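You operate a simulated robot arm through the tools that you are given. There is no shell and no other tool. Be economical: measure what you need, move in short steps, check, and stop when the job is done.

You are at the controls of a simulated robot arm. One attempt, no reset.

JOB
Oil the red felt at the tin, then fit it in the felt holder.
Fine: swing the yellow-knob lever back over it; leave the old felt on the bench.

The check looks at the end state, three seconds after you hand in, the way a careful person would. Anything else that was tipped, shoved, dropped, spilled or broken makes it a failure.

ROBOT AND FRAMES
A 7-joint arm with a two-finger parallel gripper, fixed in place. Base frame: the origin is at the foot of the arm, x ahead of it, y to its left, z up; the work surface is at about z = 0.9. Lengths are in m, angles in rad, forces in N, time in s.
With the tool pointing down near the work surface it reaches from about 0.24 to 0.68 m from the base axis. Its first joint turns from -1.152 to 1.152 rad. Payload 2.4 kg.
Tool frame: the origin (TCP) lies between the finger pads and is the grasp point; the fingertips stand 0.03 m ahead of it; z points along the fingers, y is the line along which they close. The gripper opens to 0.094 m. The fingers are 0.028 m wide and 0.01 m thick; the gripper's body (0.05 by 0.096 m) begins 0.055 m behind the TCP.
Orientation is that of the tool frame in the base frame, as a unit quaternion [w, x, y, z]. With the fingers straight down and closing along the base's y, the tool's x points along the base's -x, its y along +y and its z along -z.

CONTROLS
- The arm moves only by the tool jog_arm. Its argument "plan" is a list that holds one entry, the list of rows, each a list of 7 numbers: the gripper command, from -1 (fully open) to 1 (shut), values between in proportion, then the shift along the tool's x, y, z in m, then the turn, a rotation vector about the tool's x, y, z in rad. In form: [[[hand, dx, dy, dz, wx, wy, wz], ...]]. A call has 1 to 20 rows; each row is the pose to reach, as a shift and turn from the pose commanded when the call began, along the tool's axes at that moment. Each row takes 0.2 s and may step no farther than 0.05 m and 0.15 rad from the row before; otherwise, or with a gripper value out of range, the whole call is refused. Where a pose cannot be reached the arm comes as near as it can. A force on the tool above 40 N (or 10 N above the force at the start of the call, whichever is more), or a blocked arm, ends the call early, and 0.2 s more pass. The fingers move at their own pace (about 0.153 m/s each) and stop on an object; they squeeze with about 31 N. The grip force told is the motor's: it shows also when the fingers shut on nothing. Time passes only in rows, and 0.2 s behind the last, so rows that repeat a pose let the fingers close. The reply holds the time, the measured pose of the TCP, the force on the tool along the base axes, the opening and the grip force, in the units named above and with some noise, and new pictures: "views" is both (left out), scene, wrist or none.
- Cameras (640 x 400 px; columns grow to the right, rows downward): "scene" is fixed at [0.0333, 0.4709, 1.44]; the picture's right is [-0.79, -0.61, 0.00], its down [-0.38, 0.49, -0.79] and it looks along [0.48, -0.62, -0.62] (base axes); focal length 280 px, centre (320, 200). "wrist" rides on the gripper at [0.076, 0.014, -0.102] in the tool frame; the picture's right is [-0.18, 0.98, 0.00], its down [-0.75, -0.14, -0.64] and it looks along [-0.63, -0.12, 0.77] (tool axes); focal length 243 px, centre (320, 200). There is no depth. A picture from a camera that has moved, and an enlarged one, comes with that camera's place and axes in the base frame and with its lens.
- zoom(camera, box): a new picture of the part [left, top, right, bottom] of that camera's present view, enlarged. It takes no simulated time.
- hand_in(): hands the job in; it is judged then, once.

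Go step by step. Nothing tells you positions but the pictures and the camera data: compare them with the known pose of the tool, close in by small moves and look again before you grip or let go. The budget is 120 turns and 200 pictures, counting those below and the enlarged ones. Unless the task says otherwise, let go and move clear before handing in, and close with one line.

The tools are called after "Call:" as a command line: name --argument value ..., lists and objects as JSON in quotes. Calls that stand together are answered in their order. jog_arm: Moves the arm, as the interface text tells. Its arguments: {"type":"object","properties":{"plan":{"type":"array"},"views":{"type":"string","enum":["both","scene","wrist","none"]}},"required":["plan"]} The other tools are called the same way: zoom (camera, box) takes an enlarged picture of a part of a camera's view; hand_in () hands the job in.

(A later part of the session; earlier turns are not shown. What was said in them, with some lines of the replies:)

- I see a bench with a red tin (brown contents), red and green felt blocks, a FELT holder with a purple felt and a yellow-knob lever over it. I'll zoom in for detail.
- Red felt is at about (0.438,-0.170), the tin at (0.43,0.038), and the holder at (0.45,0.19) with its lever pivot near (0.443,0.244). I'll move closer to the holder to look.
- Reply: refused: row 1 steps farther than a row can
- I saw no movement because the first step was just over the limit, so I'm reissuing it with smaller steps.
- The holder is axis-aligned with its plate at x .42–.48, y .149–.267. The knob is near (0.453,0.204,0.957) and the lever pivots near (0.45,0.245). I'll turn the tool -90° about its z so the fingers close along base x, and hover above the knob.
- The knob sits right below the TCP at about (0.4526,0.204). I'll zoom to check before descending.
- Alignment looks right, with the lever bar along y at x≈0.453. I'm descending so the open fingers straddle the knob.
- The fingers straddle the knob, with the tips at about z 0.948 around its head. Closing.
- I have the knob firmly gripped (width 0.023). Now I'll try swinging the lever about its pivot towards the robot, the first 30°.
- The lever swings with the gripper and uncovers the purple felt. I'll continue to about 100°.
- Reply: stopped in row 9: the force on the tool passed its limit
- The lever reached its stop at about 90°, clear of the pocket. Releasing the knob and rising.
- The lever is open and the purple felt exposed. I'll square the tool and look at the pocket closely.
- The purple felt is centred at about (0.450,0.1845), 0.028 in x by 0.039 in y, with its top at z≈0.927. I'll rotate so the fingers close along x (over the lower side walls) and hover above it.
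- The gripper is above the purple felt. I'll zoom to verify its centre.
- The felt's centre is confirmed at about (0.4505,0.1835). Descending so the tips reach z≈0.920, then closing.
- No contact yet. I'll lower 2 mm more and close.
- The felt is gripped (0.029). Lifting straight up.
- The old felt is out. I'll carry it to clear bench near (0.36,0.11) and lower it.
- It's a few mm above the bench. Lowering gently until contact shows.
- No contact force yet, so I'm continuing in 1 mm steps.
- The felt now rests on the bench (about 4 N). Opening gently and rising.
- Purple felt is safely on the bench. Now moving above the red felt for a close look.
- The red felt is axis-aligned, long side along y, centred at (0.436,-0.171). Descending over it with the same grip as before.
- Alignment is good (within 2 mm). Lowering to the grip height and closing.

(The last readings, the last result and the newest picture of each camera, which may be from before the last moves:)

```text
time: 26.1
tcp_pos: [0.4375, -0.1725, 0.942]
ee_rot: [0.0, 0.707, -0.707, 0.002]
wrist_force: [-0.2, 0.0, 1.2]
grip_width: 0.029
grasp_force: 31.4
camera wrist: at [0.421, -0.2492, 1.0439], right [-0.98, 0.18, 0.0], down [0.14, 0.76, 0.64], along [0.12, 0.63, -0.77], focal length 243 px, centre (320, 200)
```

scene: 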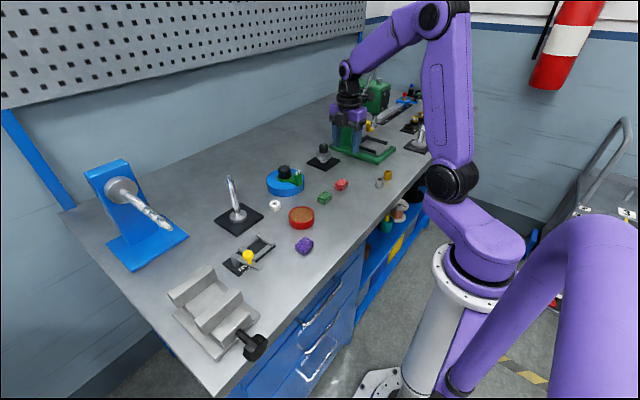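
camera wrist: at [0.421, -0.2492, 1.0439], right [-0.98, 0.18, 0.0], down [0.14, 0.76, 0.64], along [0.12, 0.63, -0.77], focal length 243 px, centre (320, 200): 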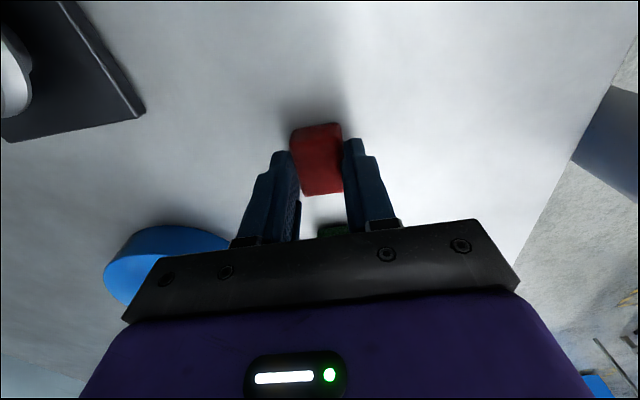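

The red felt is gripped just as the purple one was. Lifting and carrying it over the tin.

Call:
jog_arm --plan '[[[1, 0, 0, -0.02, 0, 0, 0], [1, 0, 0, -0.06, 0, 0, 0], [1, 0, 0, -0.085, 0, 0, 0], [1, -0.04, 0.002, -0.085, 0, 0, 0], [1, -0.08, 0.004, -0.085, 0, 0, 0], [1, -0.12, 0.006, -0.085, 0, 0, 0], [1, -0.16, 0.0085, -0.085, 0, 0, 0], [1, -0.205, 0.0085, -0.085, 0, 0, 0], [1, -0.205, 0.0085, -0.085, 0, 0, 0]]]'

Call:
zoom --camera "scene" --box '[260, 160, 340, 240]'

```text
time: 28.1
tcp_pos: [0.4262, 0.0336, 1.0261]
ee_rot: [0.001, -0.707, 0.708, -0.003]
wrist_force: [-0.2, 1.1, -1.1]
grip_width: 0.0292
grasp_force: 30.9
camera wrist: at [0.4115, -0.0435, 1.1281], right [-0.98, 0.18, 0.0], down [0.14, 0.76, 0.64], along [0.12, 0.63, -0.77], focal length 243 px, centre (320, 200)
```

scene: 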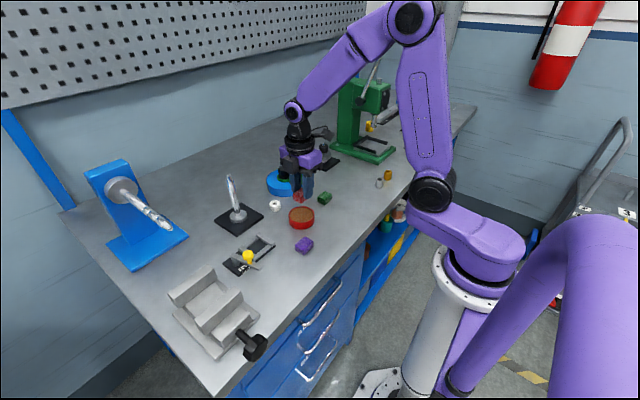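
wrist: 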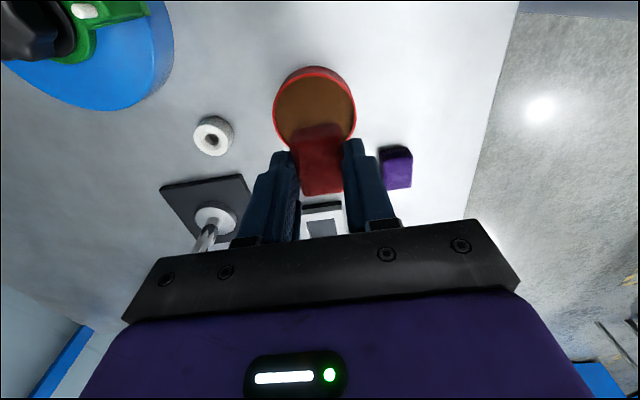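

```text
5.00 times, centred on (300, 200) of scene
camera zoom: at [0.0332, 0.4709, 1.44], right [-0.79, -0.61, 0.0], down [-0.38, 0.49, -0.79], along [0.48, -0.62, -0.62], focal length 1401 px, centre (420, 200)
```

zoom: 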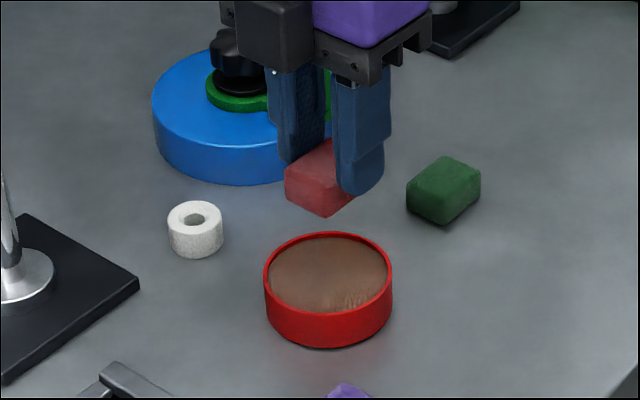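

I'm over the tin; I need its centre more precisely, so I'll zoom in.

Call:
zoom --camera "wrist" --box '[256, 50, 384, 210]'

```text
2.50 times, centred on (320, 130) of wrist
camera zoom: at [0.4115, -0.0435, 1.1281], right [-0.98, 0.18, 0.0], down [0.14, 0.76, 0.64], along [0.12, 0.63, -0.77], focal length 606 px, centre (320, 375)
```

zoom: 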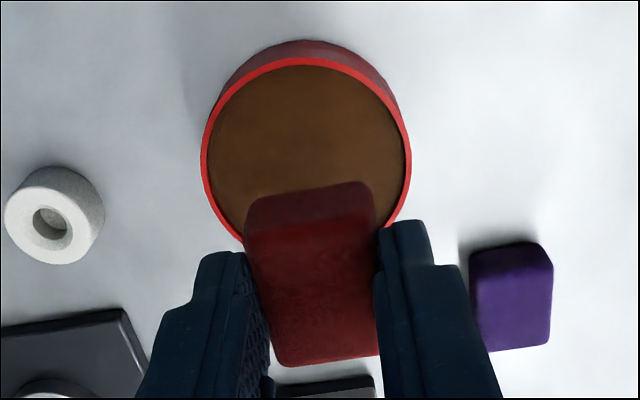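

Tin centre solved at (0.4305,0.033), radius ≈0.035. Centring and descending to just above the pad.

Call:
jog_arm --plan '[[[1, 0, -0.004, 0.025, 0, 0, 0], [1, 0, -0.004, 0.045, 0, 0, 0], [1, 0, -0.004, 0.054, 0, 0, 0], [1, 0, -0.004, 0.054, 0, 0, 0]]]' --views "wrist"

Call:
zoom --camera "scene" --box '[260, 170, 340, 240]'

```text
time: 29.1
tcp_pos: [0.4327, 0.0332, 0.9712]
ee_rot: [-0.001, -0.706, 0.708, -0.003]
wrist_force: [-0.9, -0.3, 0.0]
grip_width: 0.0293
grasp_force: 31.0
camera wrist: at [0.4161, -0.0438, 1.0737], right [-0.98, 0.18, 0.0], down [0.14, 0.76, 0.64], along [0.12, 0.63, -0.77], focal length 243 px, centre (320, 200)
```

wrist: 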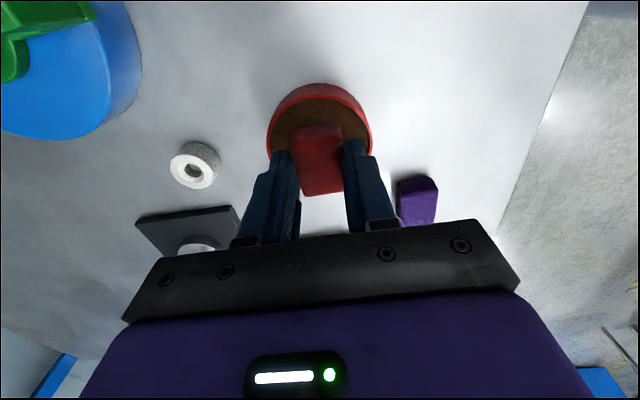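

```text
5.71 times, centred on (300, 205) of scene
camera zoom: at [0.0333, 0.4709, 1.44], right [-0.79, -0.61, 0.0], down [-0.38, 0.49, -0.79], along [0.48, -0.62, -0.62], focal length 1601 px, centre (434, 171)
```

zoom: 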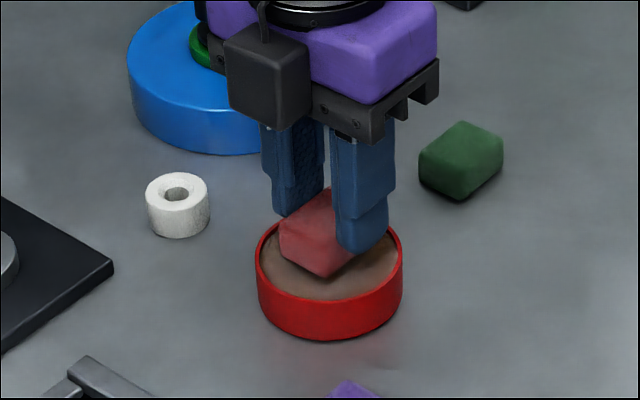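

Well centred. Lowering gently onto the oil pad.

Call:
jog_arm --plan '[[[1, -0.001, 0.001, 0.002, 0, 0, 0], [1, -0.001, 0.001, 0.004, 0, 0, 0], [1, -0.001, 0.001, 0.006, 0, 0, 0]]]' --views "none"

```text
time: 29.9
tcp_pos: [0.4316, 0.0346, 0.9658]
ee_rot: [0.0, 0.707, -0.707, 0.002]
wrist_force: [-0.8, 0.3, 0.8]
grip_width: 0.0292
grasp_force: 30.8
```

No contact yet; continuing down in small steps.

Call:
jog_arm --plan '[[[1, 0, 0, 0.0015, 0, 0, 0], [1, 0, 0, 0.003, 0, 0, 0]]]' --views "none"

Call:
zoom --camera "scene" --box '[275, 185, 335, 235]'

```text
time: 30.5
tcp_pos: [0.4309, 0.0333, 0.964]
ee_rot: [-0.002, 0.707, -0.707, 0.003]
wrist_force: [-4.4, -0.8, 21.8]
grip_width: 0.0292
grasp_force: 31.6
```

```text
8.00 times, centred on (305, 210) of scene
camera zoom: at [0.0328, 0.4708, 1.44], right [-0.79, -0.61, 0.0], down [-0.38, 0.49, -0.79], along [0.48, -0.62, -0.62], focal length 2241 px, centre (440, 120)
```

zoom: 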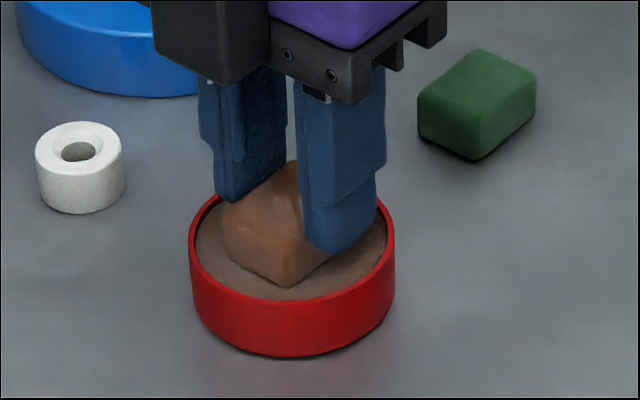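

The felt pressed on the pad (22 N) and changed to a brown oiled colour. Lifting slowly.

Call:
jog_arm --plan '[[[1, 0, 0, -0.003, 0, 0, 0], [1, 0, 0, -0.01, 0, 0, 0], [1, 0, 0, -0.03, 0, 0, 0], [1, 0, 0, -0.07, 0, 0, 0], [1, 0, 0, -0.07, 0, 0, 0]]]'

Call:
zoom --camera "scene" --box '[260, 160, 340, 240]'

Call:
zoom --camera "wrist" --box '[256, 50, 384, 210]'

```text
time: 31.7
tcp_pos: [0.4314, 0.0356, 1.0332]
ee_rot: [0.0, -0.707, 0.708, -0.003]
wrist_force: [-0.1, -0.4, 0.6]
grip_width: 0.0293
grasp_force: 30.5
camera wrist: at [0.4148, -0.0422, 1.1357], right [-0.98, 0.18, 0.0], down [0.14, 0.76, 0.64], along [0.12, 0.63, -0.77], focal length 243 px, centre (320, 200)
```

scene: 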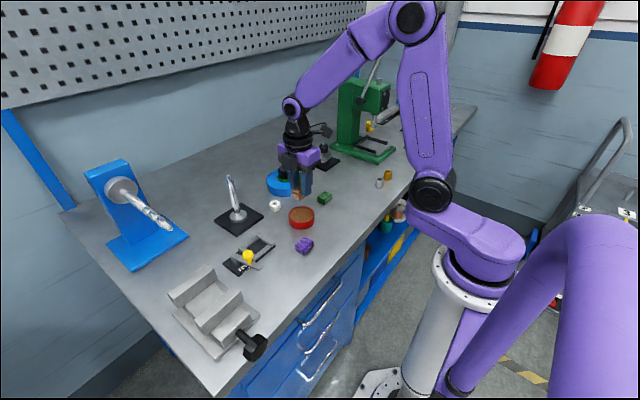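
wrist: 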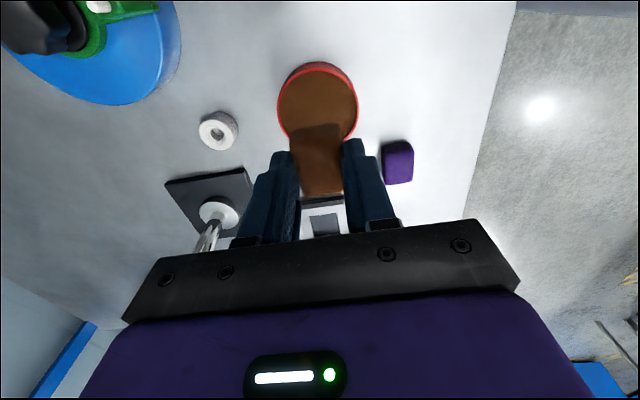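

```text
5.00 times, centred on (300, 200) of scene
camera zoom: at [0.0333, 0.4709, 1.44], right [-0.79, -0.61, 0.0], down [-0.38, 0.49, -0.79], along [0.48, -0.62, -0.62], focal length 1401 px, centre (420, 200)
```

zoom: 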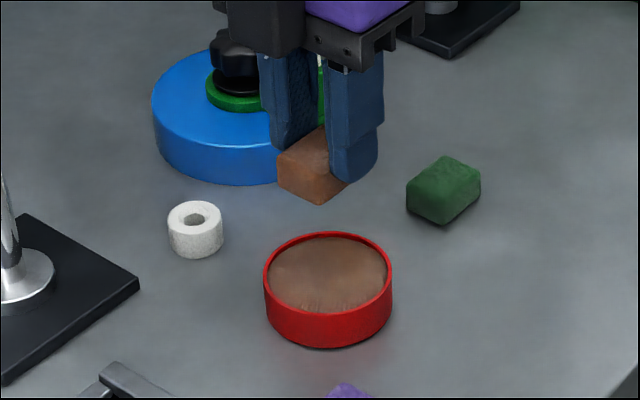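

```text
2.50 times, centred on (320, 130) of wrist
camera zoom: at [0.4148, -0.0422, 1.1357], right [-0.98, 0.18, 0.0], down [0.14, 0.76, 0.64], along [0.12, 0.63, -0.77], focal length 606 px, centre (320, 375)
```

zoom: 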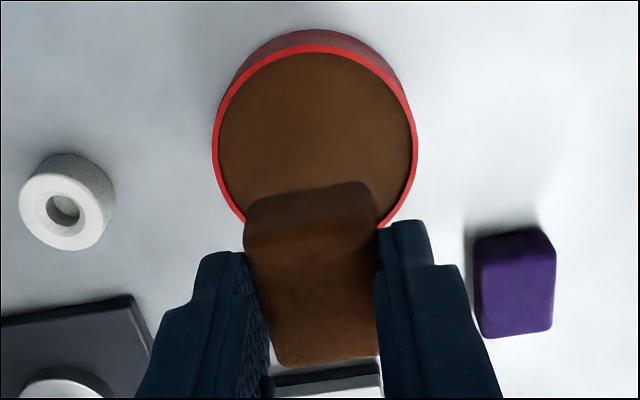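

Felt oiled and still square in the grip. Carrying it above the holder pocket.

Call:
jog_arm --plan '[[[1, -0.037, -0.005, 0, 0, 0, 0], [1, -0.075, -0.01, 0, 0, 0, 0], [1, -0.112, -0.015, 0, 0, 0, 0], [1, -0.149, -0.019, 0, 0, 0, 0], [1, -0.149, -0.019, 0.04, 0, 0, 0], [1, -0.149, -0.019, 0.065, 0, 0, 0], [1, -0.149, -0.019, 0.065, 0, 0, 0]]]'

Call:
zoom --camera "scene" --box '[210, 200, 290, 280]'

Call:
zoom --camera "wrist" --box '[240, 80, 400, 220]'

```text
time: 33.3
tcp_pos: [0.4495, 0.1828, 0.9688]
ee_rot: [0.0, -0.706, 0.708, -0.003]
wrist_force: [0.0, 0.3, -0.1]
grip_width: 0.0292
grasp_force: 31.0
camera wrist: at [0.4338, 0.1053, 1.0698], right [-0.98, 0.18, 0.0], down [0.14, 0.76, 0.64], along [0.12, 0.63, -0.77], focal length 243 px, centre (320, 200)
```

scene: 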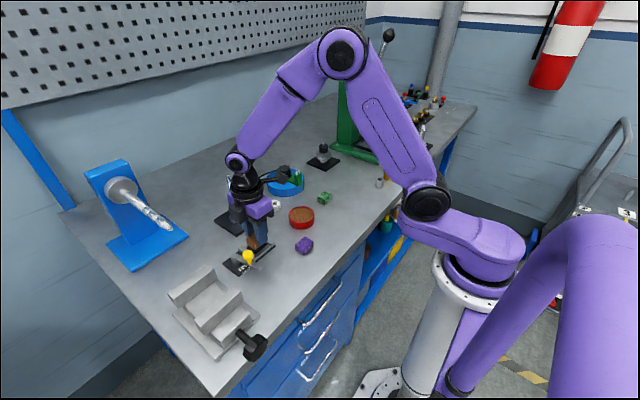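
wrist: 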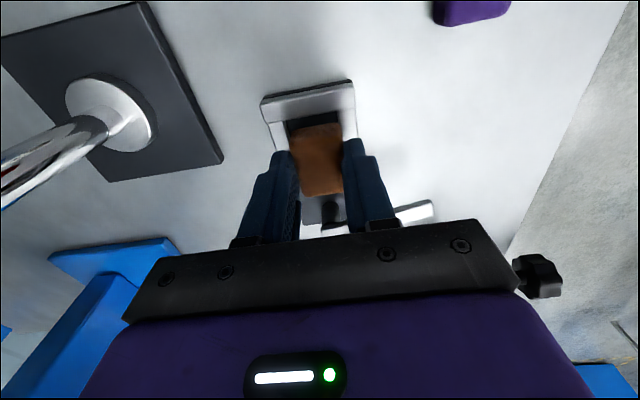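

```text
5.00 times, centred on (250, 240) of scene
camera zoom: at [0.0333, 0.4709, 1.44], right [-0.79, -0.61, 0.0], down [-0.38, 0.49, -0.79], along [0.48, -0.62, -0.62], focal length 1401 px, centre (670, 0)
```

zoom: 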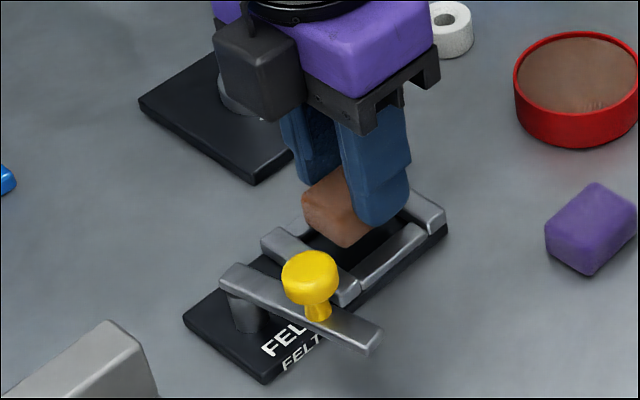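

```text
2.86 times, centred on (320, 150) of wrist
camera zoom: at [0.4338, 0.1053, 1.0698], right [-0.98, 0.18, 0.0], down [0.14, 0.76, 0.64], along [0.12, 0.63, -0.77], focal length 693 px, centre (320, 343)
```

zoom: 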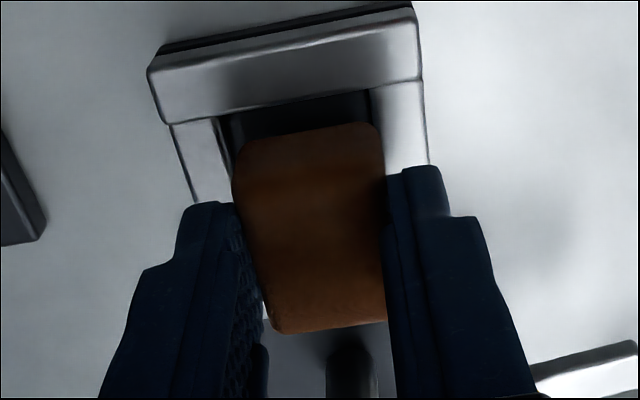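

Nearly aligned: shifting ~1 mm to match the recorded seat pose (0.4508,0.1838) and lowering into the pocket.

Call:
jog_arm --plan '[[[1, -0.001, -0.0013, 0.001, 0, 0, 0], [1, -0.001, -0.0013, 0.005, 0, 0, 0], [1, -0.001, -0.0013, 0.009, 0, 0, 0], [1, -0.001, -0.0013, 0.012, 0, 0, 0]]]' --views "wrist"

Call:
zoom --camera "scene" --box '[230, 220, 280, 260]'

```text
time: 34.3
tcp_pos: [0.4511, 0.1845, 0.9555]
ee_rot: [0.0, -0.707, 0.707, -0.003]
wrist_force: [0.0, 0.4, -0.4]
grip_width: 0.0293
grasp_force: 31.3
camera wrist: at [0.4351, 0.1065, 1.0577], right [-0.98, 0.18, 0.0], down [0.14, 0.76, 0.64], along [0.12, 0.63, -0.77], focal length 243 px, centre (320, 200)
```

wrist: 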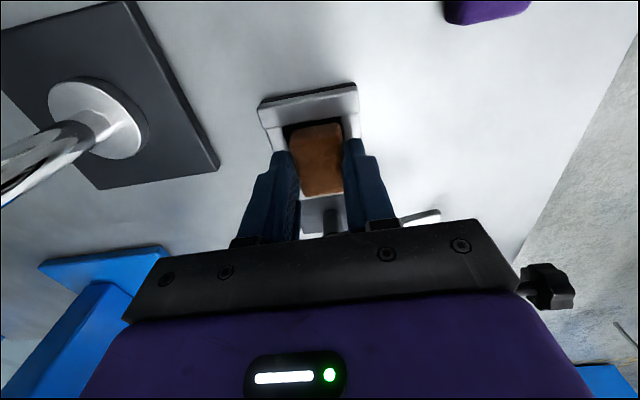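

```text
10.00 times, centred on (255, 240) of scene
camera zoom: at [0.0333, 0.4709, 1.44], right [-0.79, -0.61, 0.0], down [-0.38, 0.49, -0.79], along [0.48, -0.62, -0.62], focal length 2801 px, centre (970, -200)
```

zoom: 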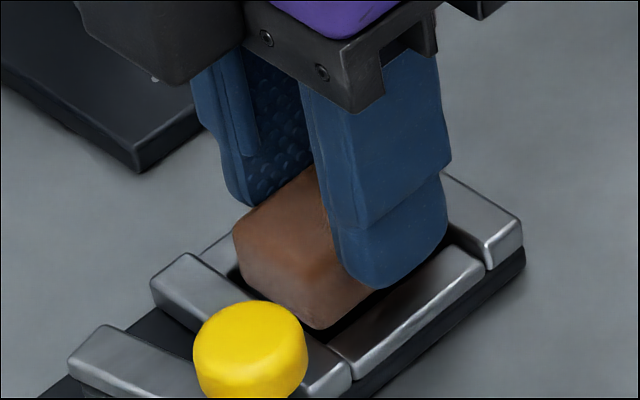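

The felt is inside the pocket opening with no contact force. Lowering the last 5–6 mm.

Call:
jog_arm --plan '[[[1, 0, 0, 0.002, 0, 0, 0], [1, 0, 0, 0.004, 0, 0, 0], [1, 0, 0, 0.0055, 0, 0, 0]]]' --views "none"

Call:
zoom --camera "scene" --box '[230, 220, 280, 260]'

```text
time: 35.1
tcp_pos: [0.4509, 0.1839, 0.951]
ee_rot: [0.001, -0.707, 0.707, -0.003]
wrist_force: [0.3, -1.0, -0.2]
grip_width: 0.0294
grasp_force: 30.4
```

```text
10.00 times, centred on (255, 240) of scene
camera zoom: at [0.0333, 0.4709, 1.44], right [-0.79, -0.61, 0.0], down [-0.38, 0.49, -0.79], along [0.48, -0.62, -0.62], focal length 2801 px, centre (970, -200)
```

zoom: 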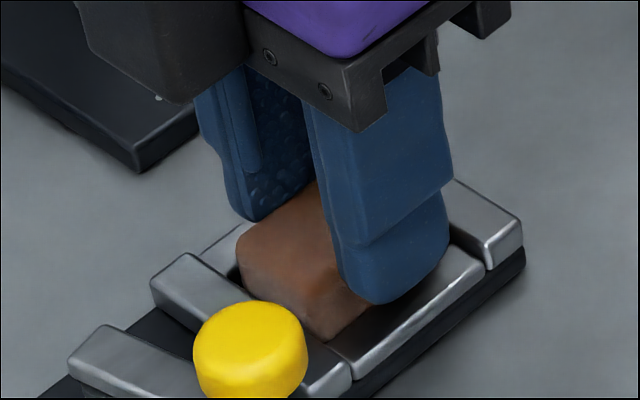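

Sliding in freely. I'll go a little lower until contact with the floor shows.

Call:
jog_arm --plan '[[[1, 0, 0, 0.001, 0, 0, 0], [1, 0, 0, 0.002, 0, 0, 0]]]' --views "none"

```text
time: 35.7
tcp_pos: [0.4521, 0.1849, 0.9478]
ee_rot: [0.001, -0.707, 0.708, -0.002]
wrist_force: [-4.3, -2.6, 16.1]
grip_width: 0.0294
grasp_force: 30.5
```

Contact at 16 N, at about the old felt's seated height. Releasing and rising to inspect.

Call:
jog_arm --plan '[[[1, 0, 0, -0.001, 0, 0, 0], [0.5, 0, 0, -0.001, 0, 0, 0], [-0.1, 0, 0, -0.001, 0, 0, 0], [-0.1, 0, 0, -0.02, 0, 0, 0], [-0.1, 0, 0, -0.06, 0, 0, 0], [-0.1, 0, 0, -0.09, 0, 0, 0], [-0.1, 0, 0, -0.09, 0, 0, 0]]]'

Call:
zoom --camera "scene" --box '[220, 220, 280, 280]'

Call:
zoom --camera "wrist" --box '[256, 30, 384, 190]'

```text
time: 37.3
tcp_pos: [0.4516, 0.1859, 1.0382]
ee_rot: [-0.001, 0.708, -0.706, 0.003]
wrist_force: [0.7, -1.0, 0.1]
grip_width: 0.0518
grasp_force: 0.1
camera wrist: at [0.4353, 0.1075, 1.1407], right [-0.98, 0.18, 0.0], down [0.14, 0.76, 0.64], along [0.12, 0.63, -0.77], focal length 243 px, centre (320, 200)
```

scene: 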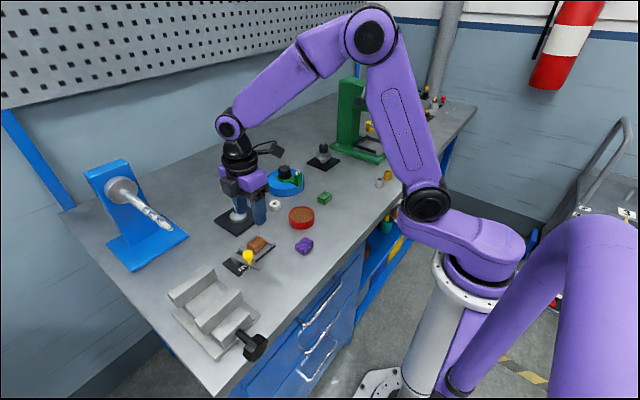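
wrist: 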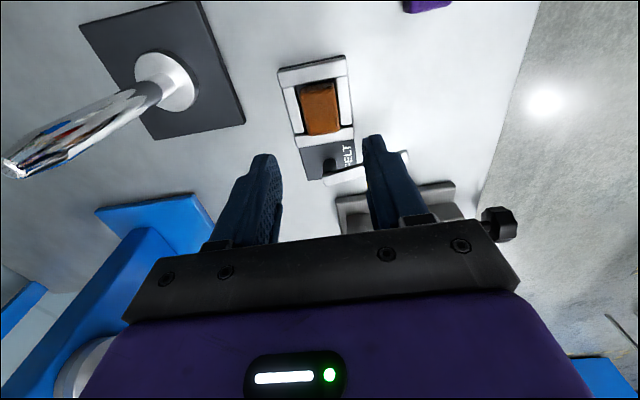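

```text
6.67 times, centred on (250, 250) of scene
camera zoom: at [0.0333, 0.4709, 1.44], right [-0.79, -0.61, 0.0], down [-0.38, 0.49, -0.79], along [0.48, -0.62, -0.62], focal length 1867 px, centre (787, -133)
```

zoom: 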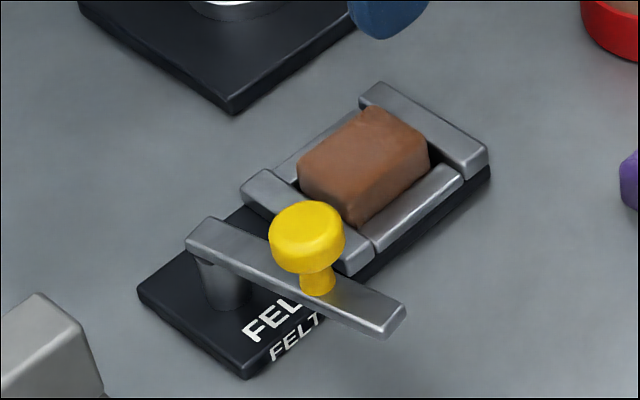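

```text
2.50 times, centred on (320, 110) of wrist
camera zoom: at [0.4353, 0.1075, 1.1407], right [-0.98, 0.18, 0.0], down [0.14, 0.76, 0.64], along [0.12, 0.63, -0.77], focal length 606 px, centre (320, 425)
```

zoom: 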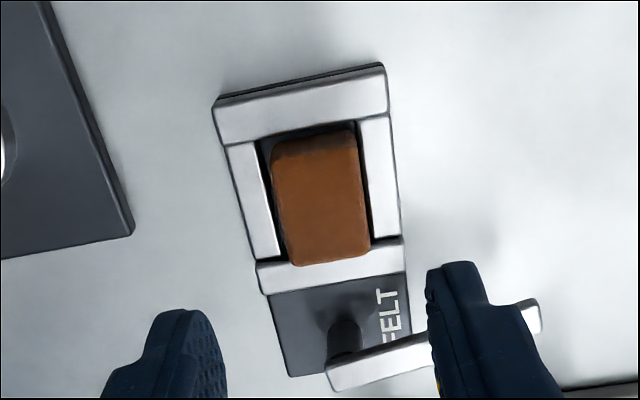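

The oiled red felt is seated exactly as the old one was. Now I'll rotate the tool back and hover above the knob.

Call:
jog_arm --plan '[[[-0.2, 0, 0, -0.02, 0, 0, 0.143], [-0.2, -0.005, 0.004, -0.035, 0, 0, 0.286], [-0.2, -0.012, 0.008, -0.04, 0, 0, 0.428], [-0.2, -0.02, 0.012, -0.04, 0, 0, 0.571], [-0.2, -0.026, 0.016, -0.04, 0, 0, 0.714], [-0.2, -0.032, 0.02, -0.04, 0, 0, 0.857], [-0.2, -0.038, 0.024, -0.04, 0, 0, 1.0], [-0.2, -0.044, 0.028, -0.04, 0, 0, 1.142], [-0.2, -0.05, 0.032, -0.04, 0, 0, 1.285], [-0.2, -0.055, 0.035, -0.04, 0, 0, 1.428], [-0.2, -0.059, 0.0376, -0.04, 0, 0, 1.571], [-0.2, -0.059, 0.0376, -0.04, 0, 0, 1.571]]]'

Call:
zoom --camera "wrist" --box '[240, 60, 400, 200]'

```text
time: 39.9
tcp_pos: [0.4128, 0.2433, 1.0777]
ee_rot: [0.002, 0.001, 1.0, -0.002]
wrist_force: [0.3, -1.8, -0.6]
grip_width: 0.0563
grasp_force: 0.0
camera wrist: at [0.335, 0.2567, 1.1799], right [0.19, 0.98, 0.0], down [0.75, -0.14, 0.65], along [0.63, -0.12, -0.76], focal length 243 px, centre (320, 200)
```

scene: 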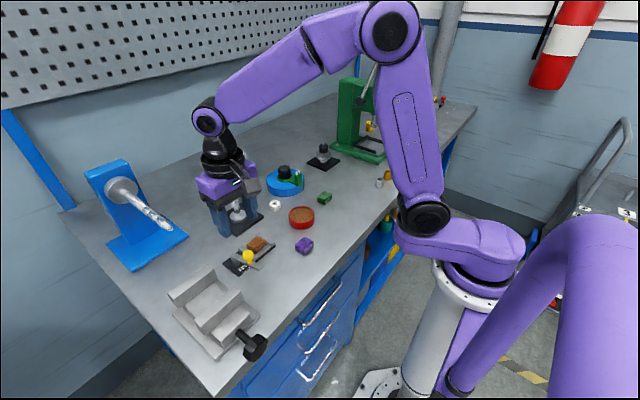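
wrist: 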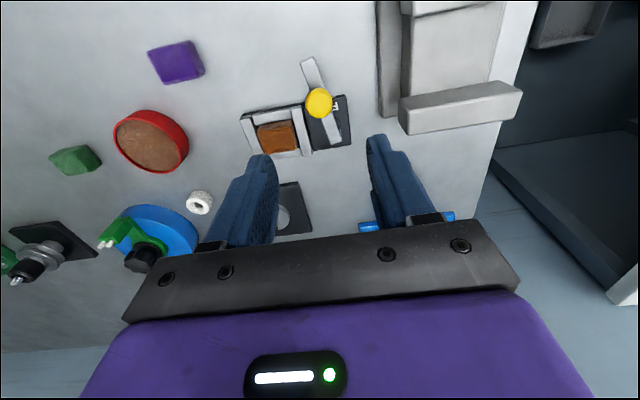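

```text
2.86 times, centred on (320, 130) of wrist
camera zoom: at [0.335, 0.2567, 1.1799], right [0.19, 0.98, 0.0], down [0.75, -0.14, 0.65], along [0.63, -0.12, -0.76], focal length 693 px, centre (320, 400)
```

zoom: 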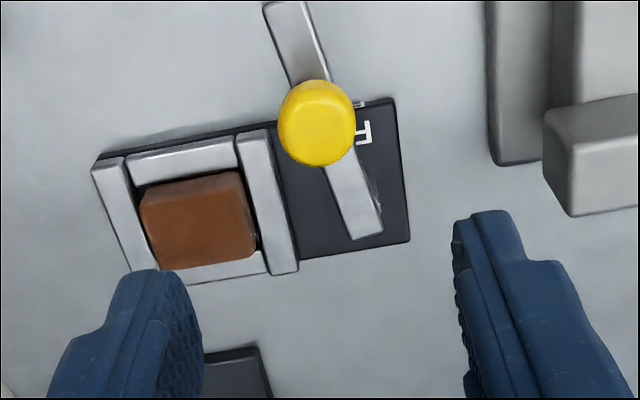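

The knob is at about (0.408,0.242). Descending to straddle it and closing.

Call:
jog_arm --plan '[[[-0.2, 0.004, -0.0015, 0.04, 0, 0, 0], [-0.2, 0.004, -0.0015, 0.075, 0, 0, 0], [-0.2, 0.004, -0.0015, 0.1, 0, 0, 0], [0.1, 0.004, -0.0015, 0.1, 0, 0, 0], [0.5, 0.004, -0.0015, 0.1, 0, 0, 0], [1, 0.004, -0.0015, 0.1, 0, 0, 0], [1, 0.004, -0.0015, 0.1, 0, 0, 0]]]'

```text
time: 41.5
tcp_pos: [0.4093, 0.2432, 0.9777]
ee_rot: [0.001, -0.001, 1.0, -0.002]
wrist_force: [0.1, 0.5, -8.2]
grip_width: 0.0231
grasp_force: 44.9
camera wrist: at [0.3316, 0.2556, 1.0797], right [0.18, 0.98, 0.0], down [0.75, -0.14, 0.65], along [0.63, -0.12, -0.76], focal length 243 px, centre (320, 200)
```

scene: 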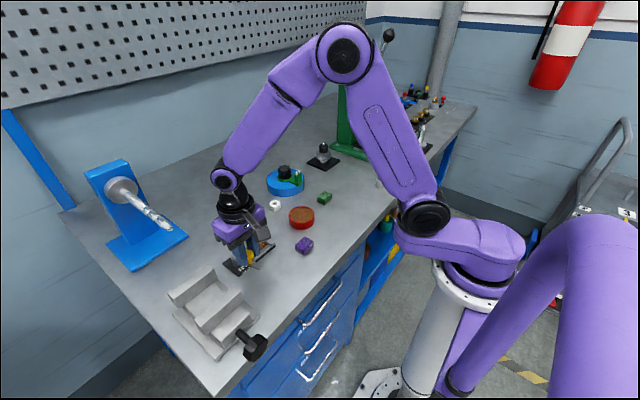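
wrist: 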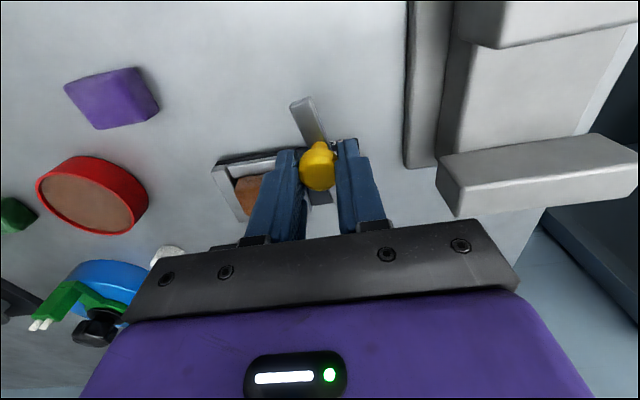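

The knob is gripped. Swinging the lever back along its arc over the felt.

Call:
jog_arm --plan '[[[1, -0.0009, -0.006, 0, 0, 0, -0.14], [1, -0.0026, -0.0119, 0, 0, 0, -0.28], [1, -0.005, -0.0175, 0, 0, 0, -0.42], [1, -0.0083, -0.0227, 0, 0, 0, -0.56], [1, -0.0122, -0.0274, 0, 0, 0, -0.7], [1, -0.0168, -0.0314, 0, 0, 0, -0.84], [1, -0.0219, -0.0348, 0, 0, 0, -0.98], [1, -0.0274, -0.0375, 0, 0, 0, -1.12], [1, -0.0332, -0.0394, 0, 0, 0, -1.26], [1, -0.0392, -0.0404, 0, 0, 0, -1.4], [1, -0.0436, -0.0406, 0, 0, 0, -1.5]]]'

```text
time: 43.9
tcp_pos: [0.4528, 0.2035, 0.9778]
ee_rot: [0.003, -0.683, 0.73, -0.002]
wrist_force: [0.4, 28.0, 6.5]
grip_width: 0.0231
grasp_force: 44.8
camera wrist: at [0.4316, 0.1281, 1.0803], right [-0.97, 0.25, -0.01], down [0.19, 0.74, 0.64], along [0.16, 0.62, -0.76], focal length 243 px, centre (320, 200)
```

scene: 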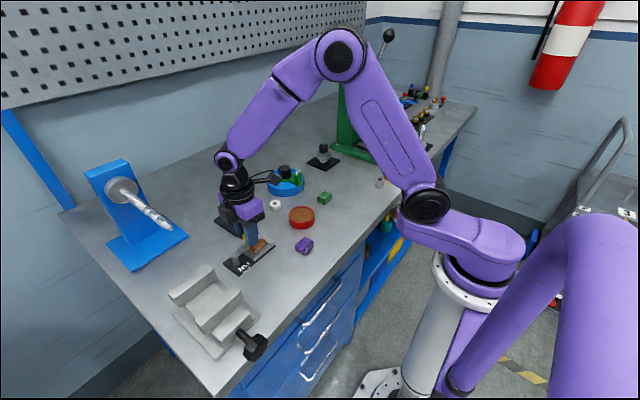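
wrist: 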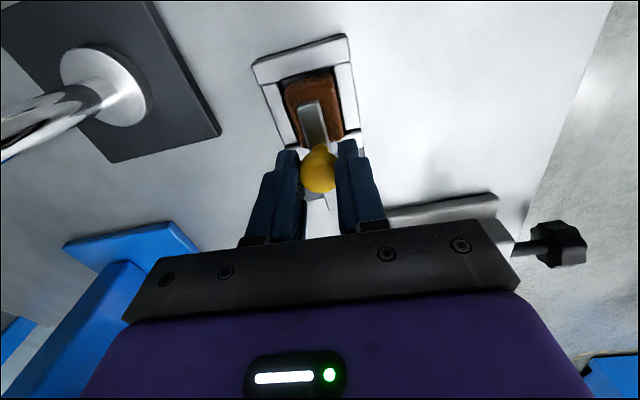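

The lever is back over the felt, with a radial pull of 28 N. I'll ease 3 mm toward the pivot, then release and rise.

Call:
jog_arm --plan '[[[1, -0.0015, 0, 0, 0, 0, 0], [1, -0.003, 0, 0, 0, 0, 0], [1, -0.003, 0, 0, 0, 0, 0]]]' --views "none"

Call:
zoom --camera "wrist" --box '[240, 20, 400, 220]'

```text
time: 44.7
tcp_pos: [0.452, 0.205, 0.9786]
ee_rot: [0.0, -0.681, 0.732, -0.002]
wrist_force: [-2.0, 18.0, 9.1]
grip_width: 0.0231
grasp_force: 45.2
```

```text
2.00 times, centred on (320, 120) of wrist
camera zoom: at [0.4316, 0.1285, 1.0806], right [-0.97, 0.25, 0.0], down [0.19, 0.74, 0.64], along [0.17, 0.62, -0.77], focal length 485 px, centre (320, 360)
```

zoom: 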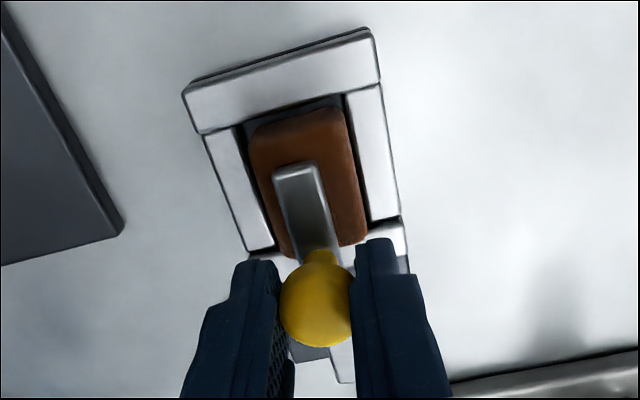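

Tension is easing; a little more relief before releasing.

Call:
jog_arm --plan '[[[1, -0.002, 0, 0.001, 0, 0, 0], [1, -0.0045, 0, 0.001, 0, 0, 0], [1, -0.0045, 0, 0.001, 0, 0, 0]]]' --views "none"

```text
time: 45.5
tcp_pos: [0.4539, 0.2056, 0.9783]
ee_rot: [-0.002, -0.681, 0.732, -0.003]
wrist_force: [-10.9, -15.8, 28.3]
grip_width: 0.0234
grasp_force: 44.8
```

Slight overshoot, so I'm backing off halfway to near zero load before opening.

Call:
jog_arm --plan '[[[1, 0.001, 0, -0.001, 0, 0, 0], [1, 0.002, 0, -0.002, 0, 0, 0], [1, 0.002, 0, -0.002, 0, 0, 0]]]' --views "none"

```text
time: 46.3
tcp_pos: [0.4531, 0.2049, 0.9783]
ee_rot: [-0.003, -0.681, 0.732, -0.002]
wrist_force: [1.7, -15.3, -20.2]
grip_width: 0.023
grasp_force: 44.9
```

Fine balancing of the residual load.

Call:
jog_arm --plan '[[[1, 0.001, 0, 0.0008, 0, 0, 0], [1, 0.001, 0, 0.0008, 0, 0, 0]]]' --views "none"

```text
time: 46.9
tcp_pos: [0.4521, 0.2045, 0.9778]
ee_rot: [-0.002, -0.681, 0.732, -0.002]
wrist_force: [2.8, -14.7, -28.5]
grip_width: 0.0229
grasp_force: 44.9
```

The sideways (swing-direction) load is only ~3 N, so it is safe to release. Opening, then rising.

Call:
jog_arm --plan '[[[0.4, 0, 0, 0, 0, 0, 0], [0.1, 0, 0, 0, 0, 0, 0], [-0.2, 0, 0, 0, 0, 0, 0], [-0.2, 0, 0, -0.03, 0, 0, 0], [-0.2, 0, 0, -0.07, 0, 0, 0], [-0.2, 0, 0, -0.11, 0, 0, 0], [-0.2, 0, 0, -0.15, 0, 0, 0], [-0.2, 0, 0, -0.15, 0, 0, 0]]]'

Call:
zoom --camera "scene" --box '[220, 220, 280, 280]'

Call:
zoom --camera "wrist" --box '[256, 30, 384, 150]'

```text
time: 48.7
tcp_pos: [0.4522, 0.2066, 1.1294]
ee_rot: [0.0, -0.682, 0.731, -0.003]
wrist_force: [-0.1, 0.3, 0.3]
grip_width: 0.0562
grasp_force: 0.2
camera wrist: at [0.4311, 0.1297, 1.2319], right [-0.97, 0.25, 0.0], down [0.19, 0.74, 0.64], along [0.17, 0.62, -0.77], focal length 243 px, centre (320, 200)
```

scene: 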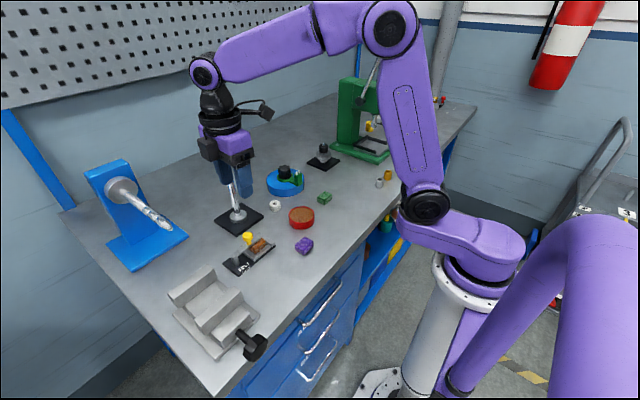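
wrist: 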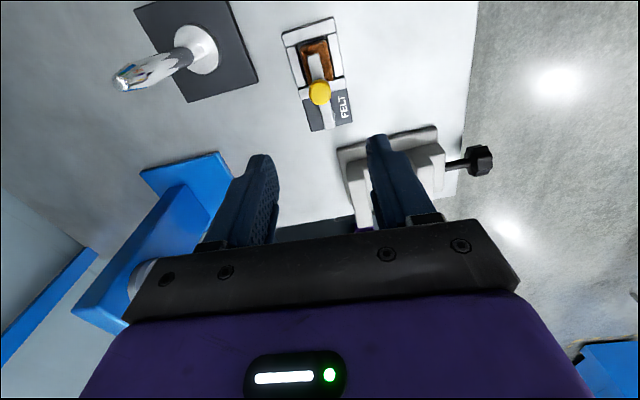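

```text
6.67 times, centred on (250, 250) of scene
camera zoom: at [0.0332, 0.4709, 1.44], right [-0.79, -0.61, 0.0], down [-0.38, 0.49, -0.79], along [0.48, -0.62, -0.62], focal length 1867 px, centre (787, -133)
```

zoom: 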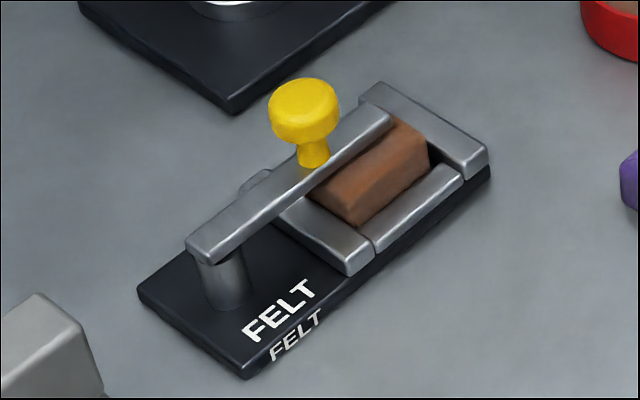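

```text
3.33 times, centred on (320, 90) of wrist
camera zoom: at [0.4311, 0.1297, 1.2319], right [-0.97, 0.25, 0.0], down [0.19, 0.74, 0.64], along [0.17, 0.62, -0.77], focal length 809 px, centre (320, 567)
```

zoom: 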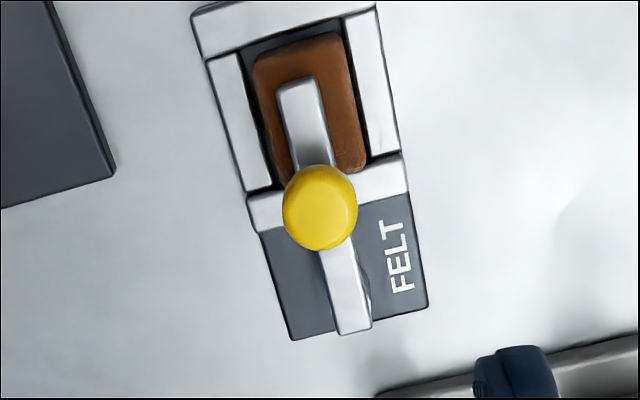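

The lever is back in its original position over the oiled felt, the old purple felt lies on the bench, and the gripper is clear with nothing else disturbed. Handing in.

Call:
hand_in

```text
The job is handed in.
```

I oiled the red felt at the tin, fitted it in the holder, and swung the yellow-knob lever back over it. The old purple felt is on the bench, and the job is handed in.
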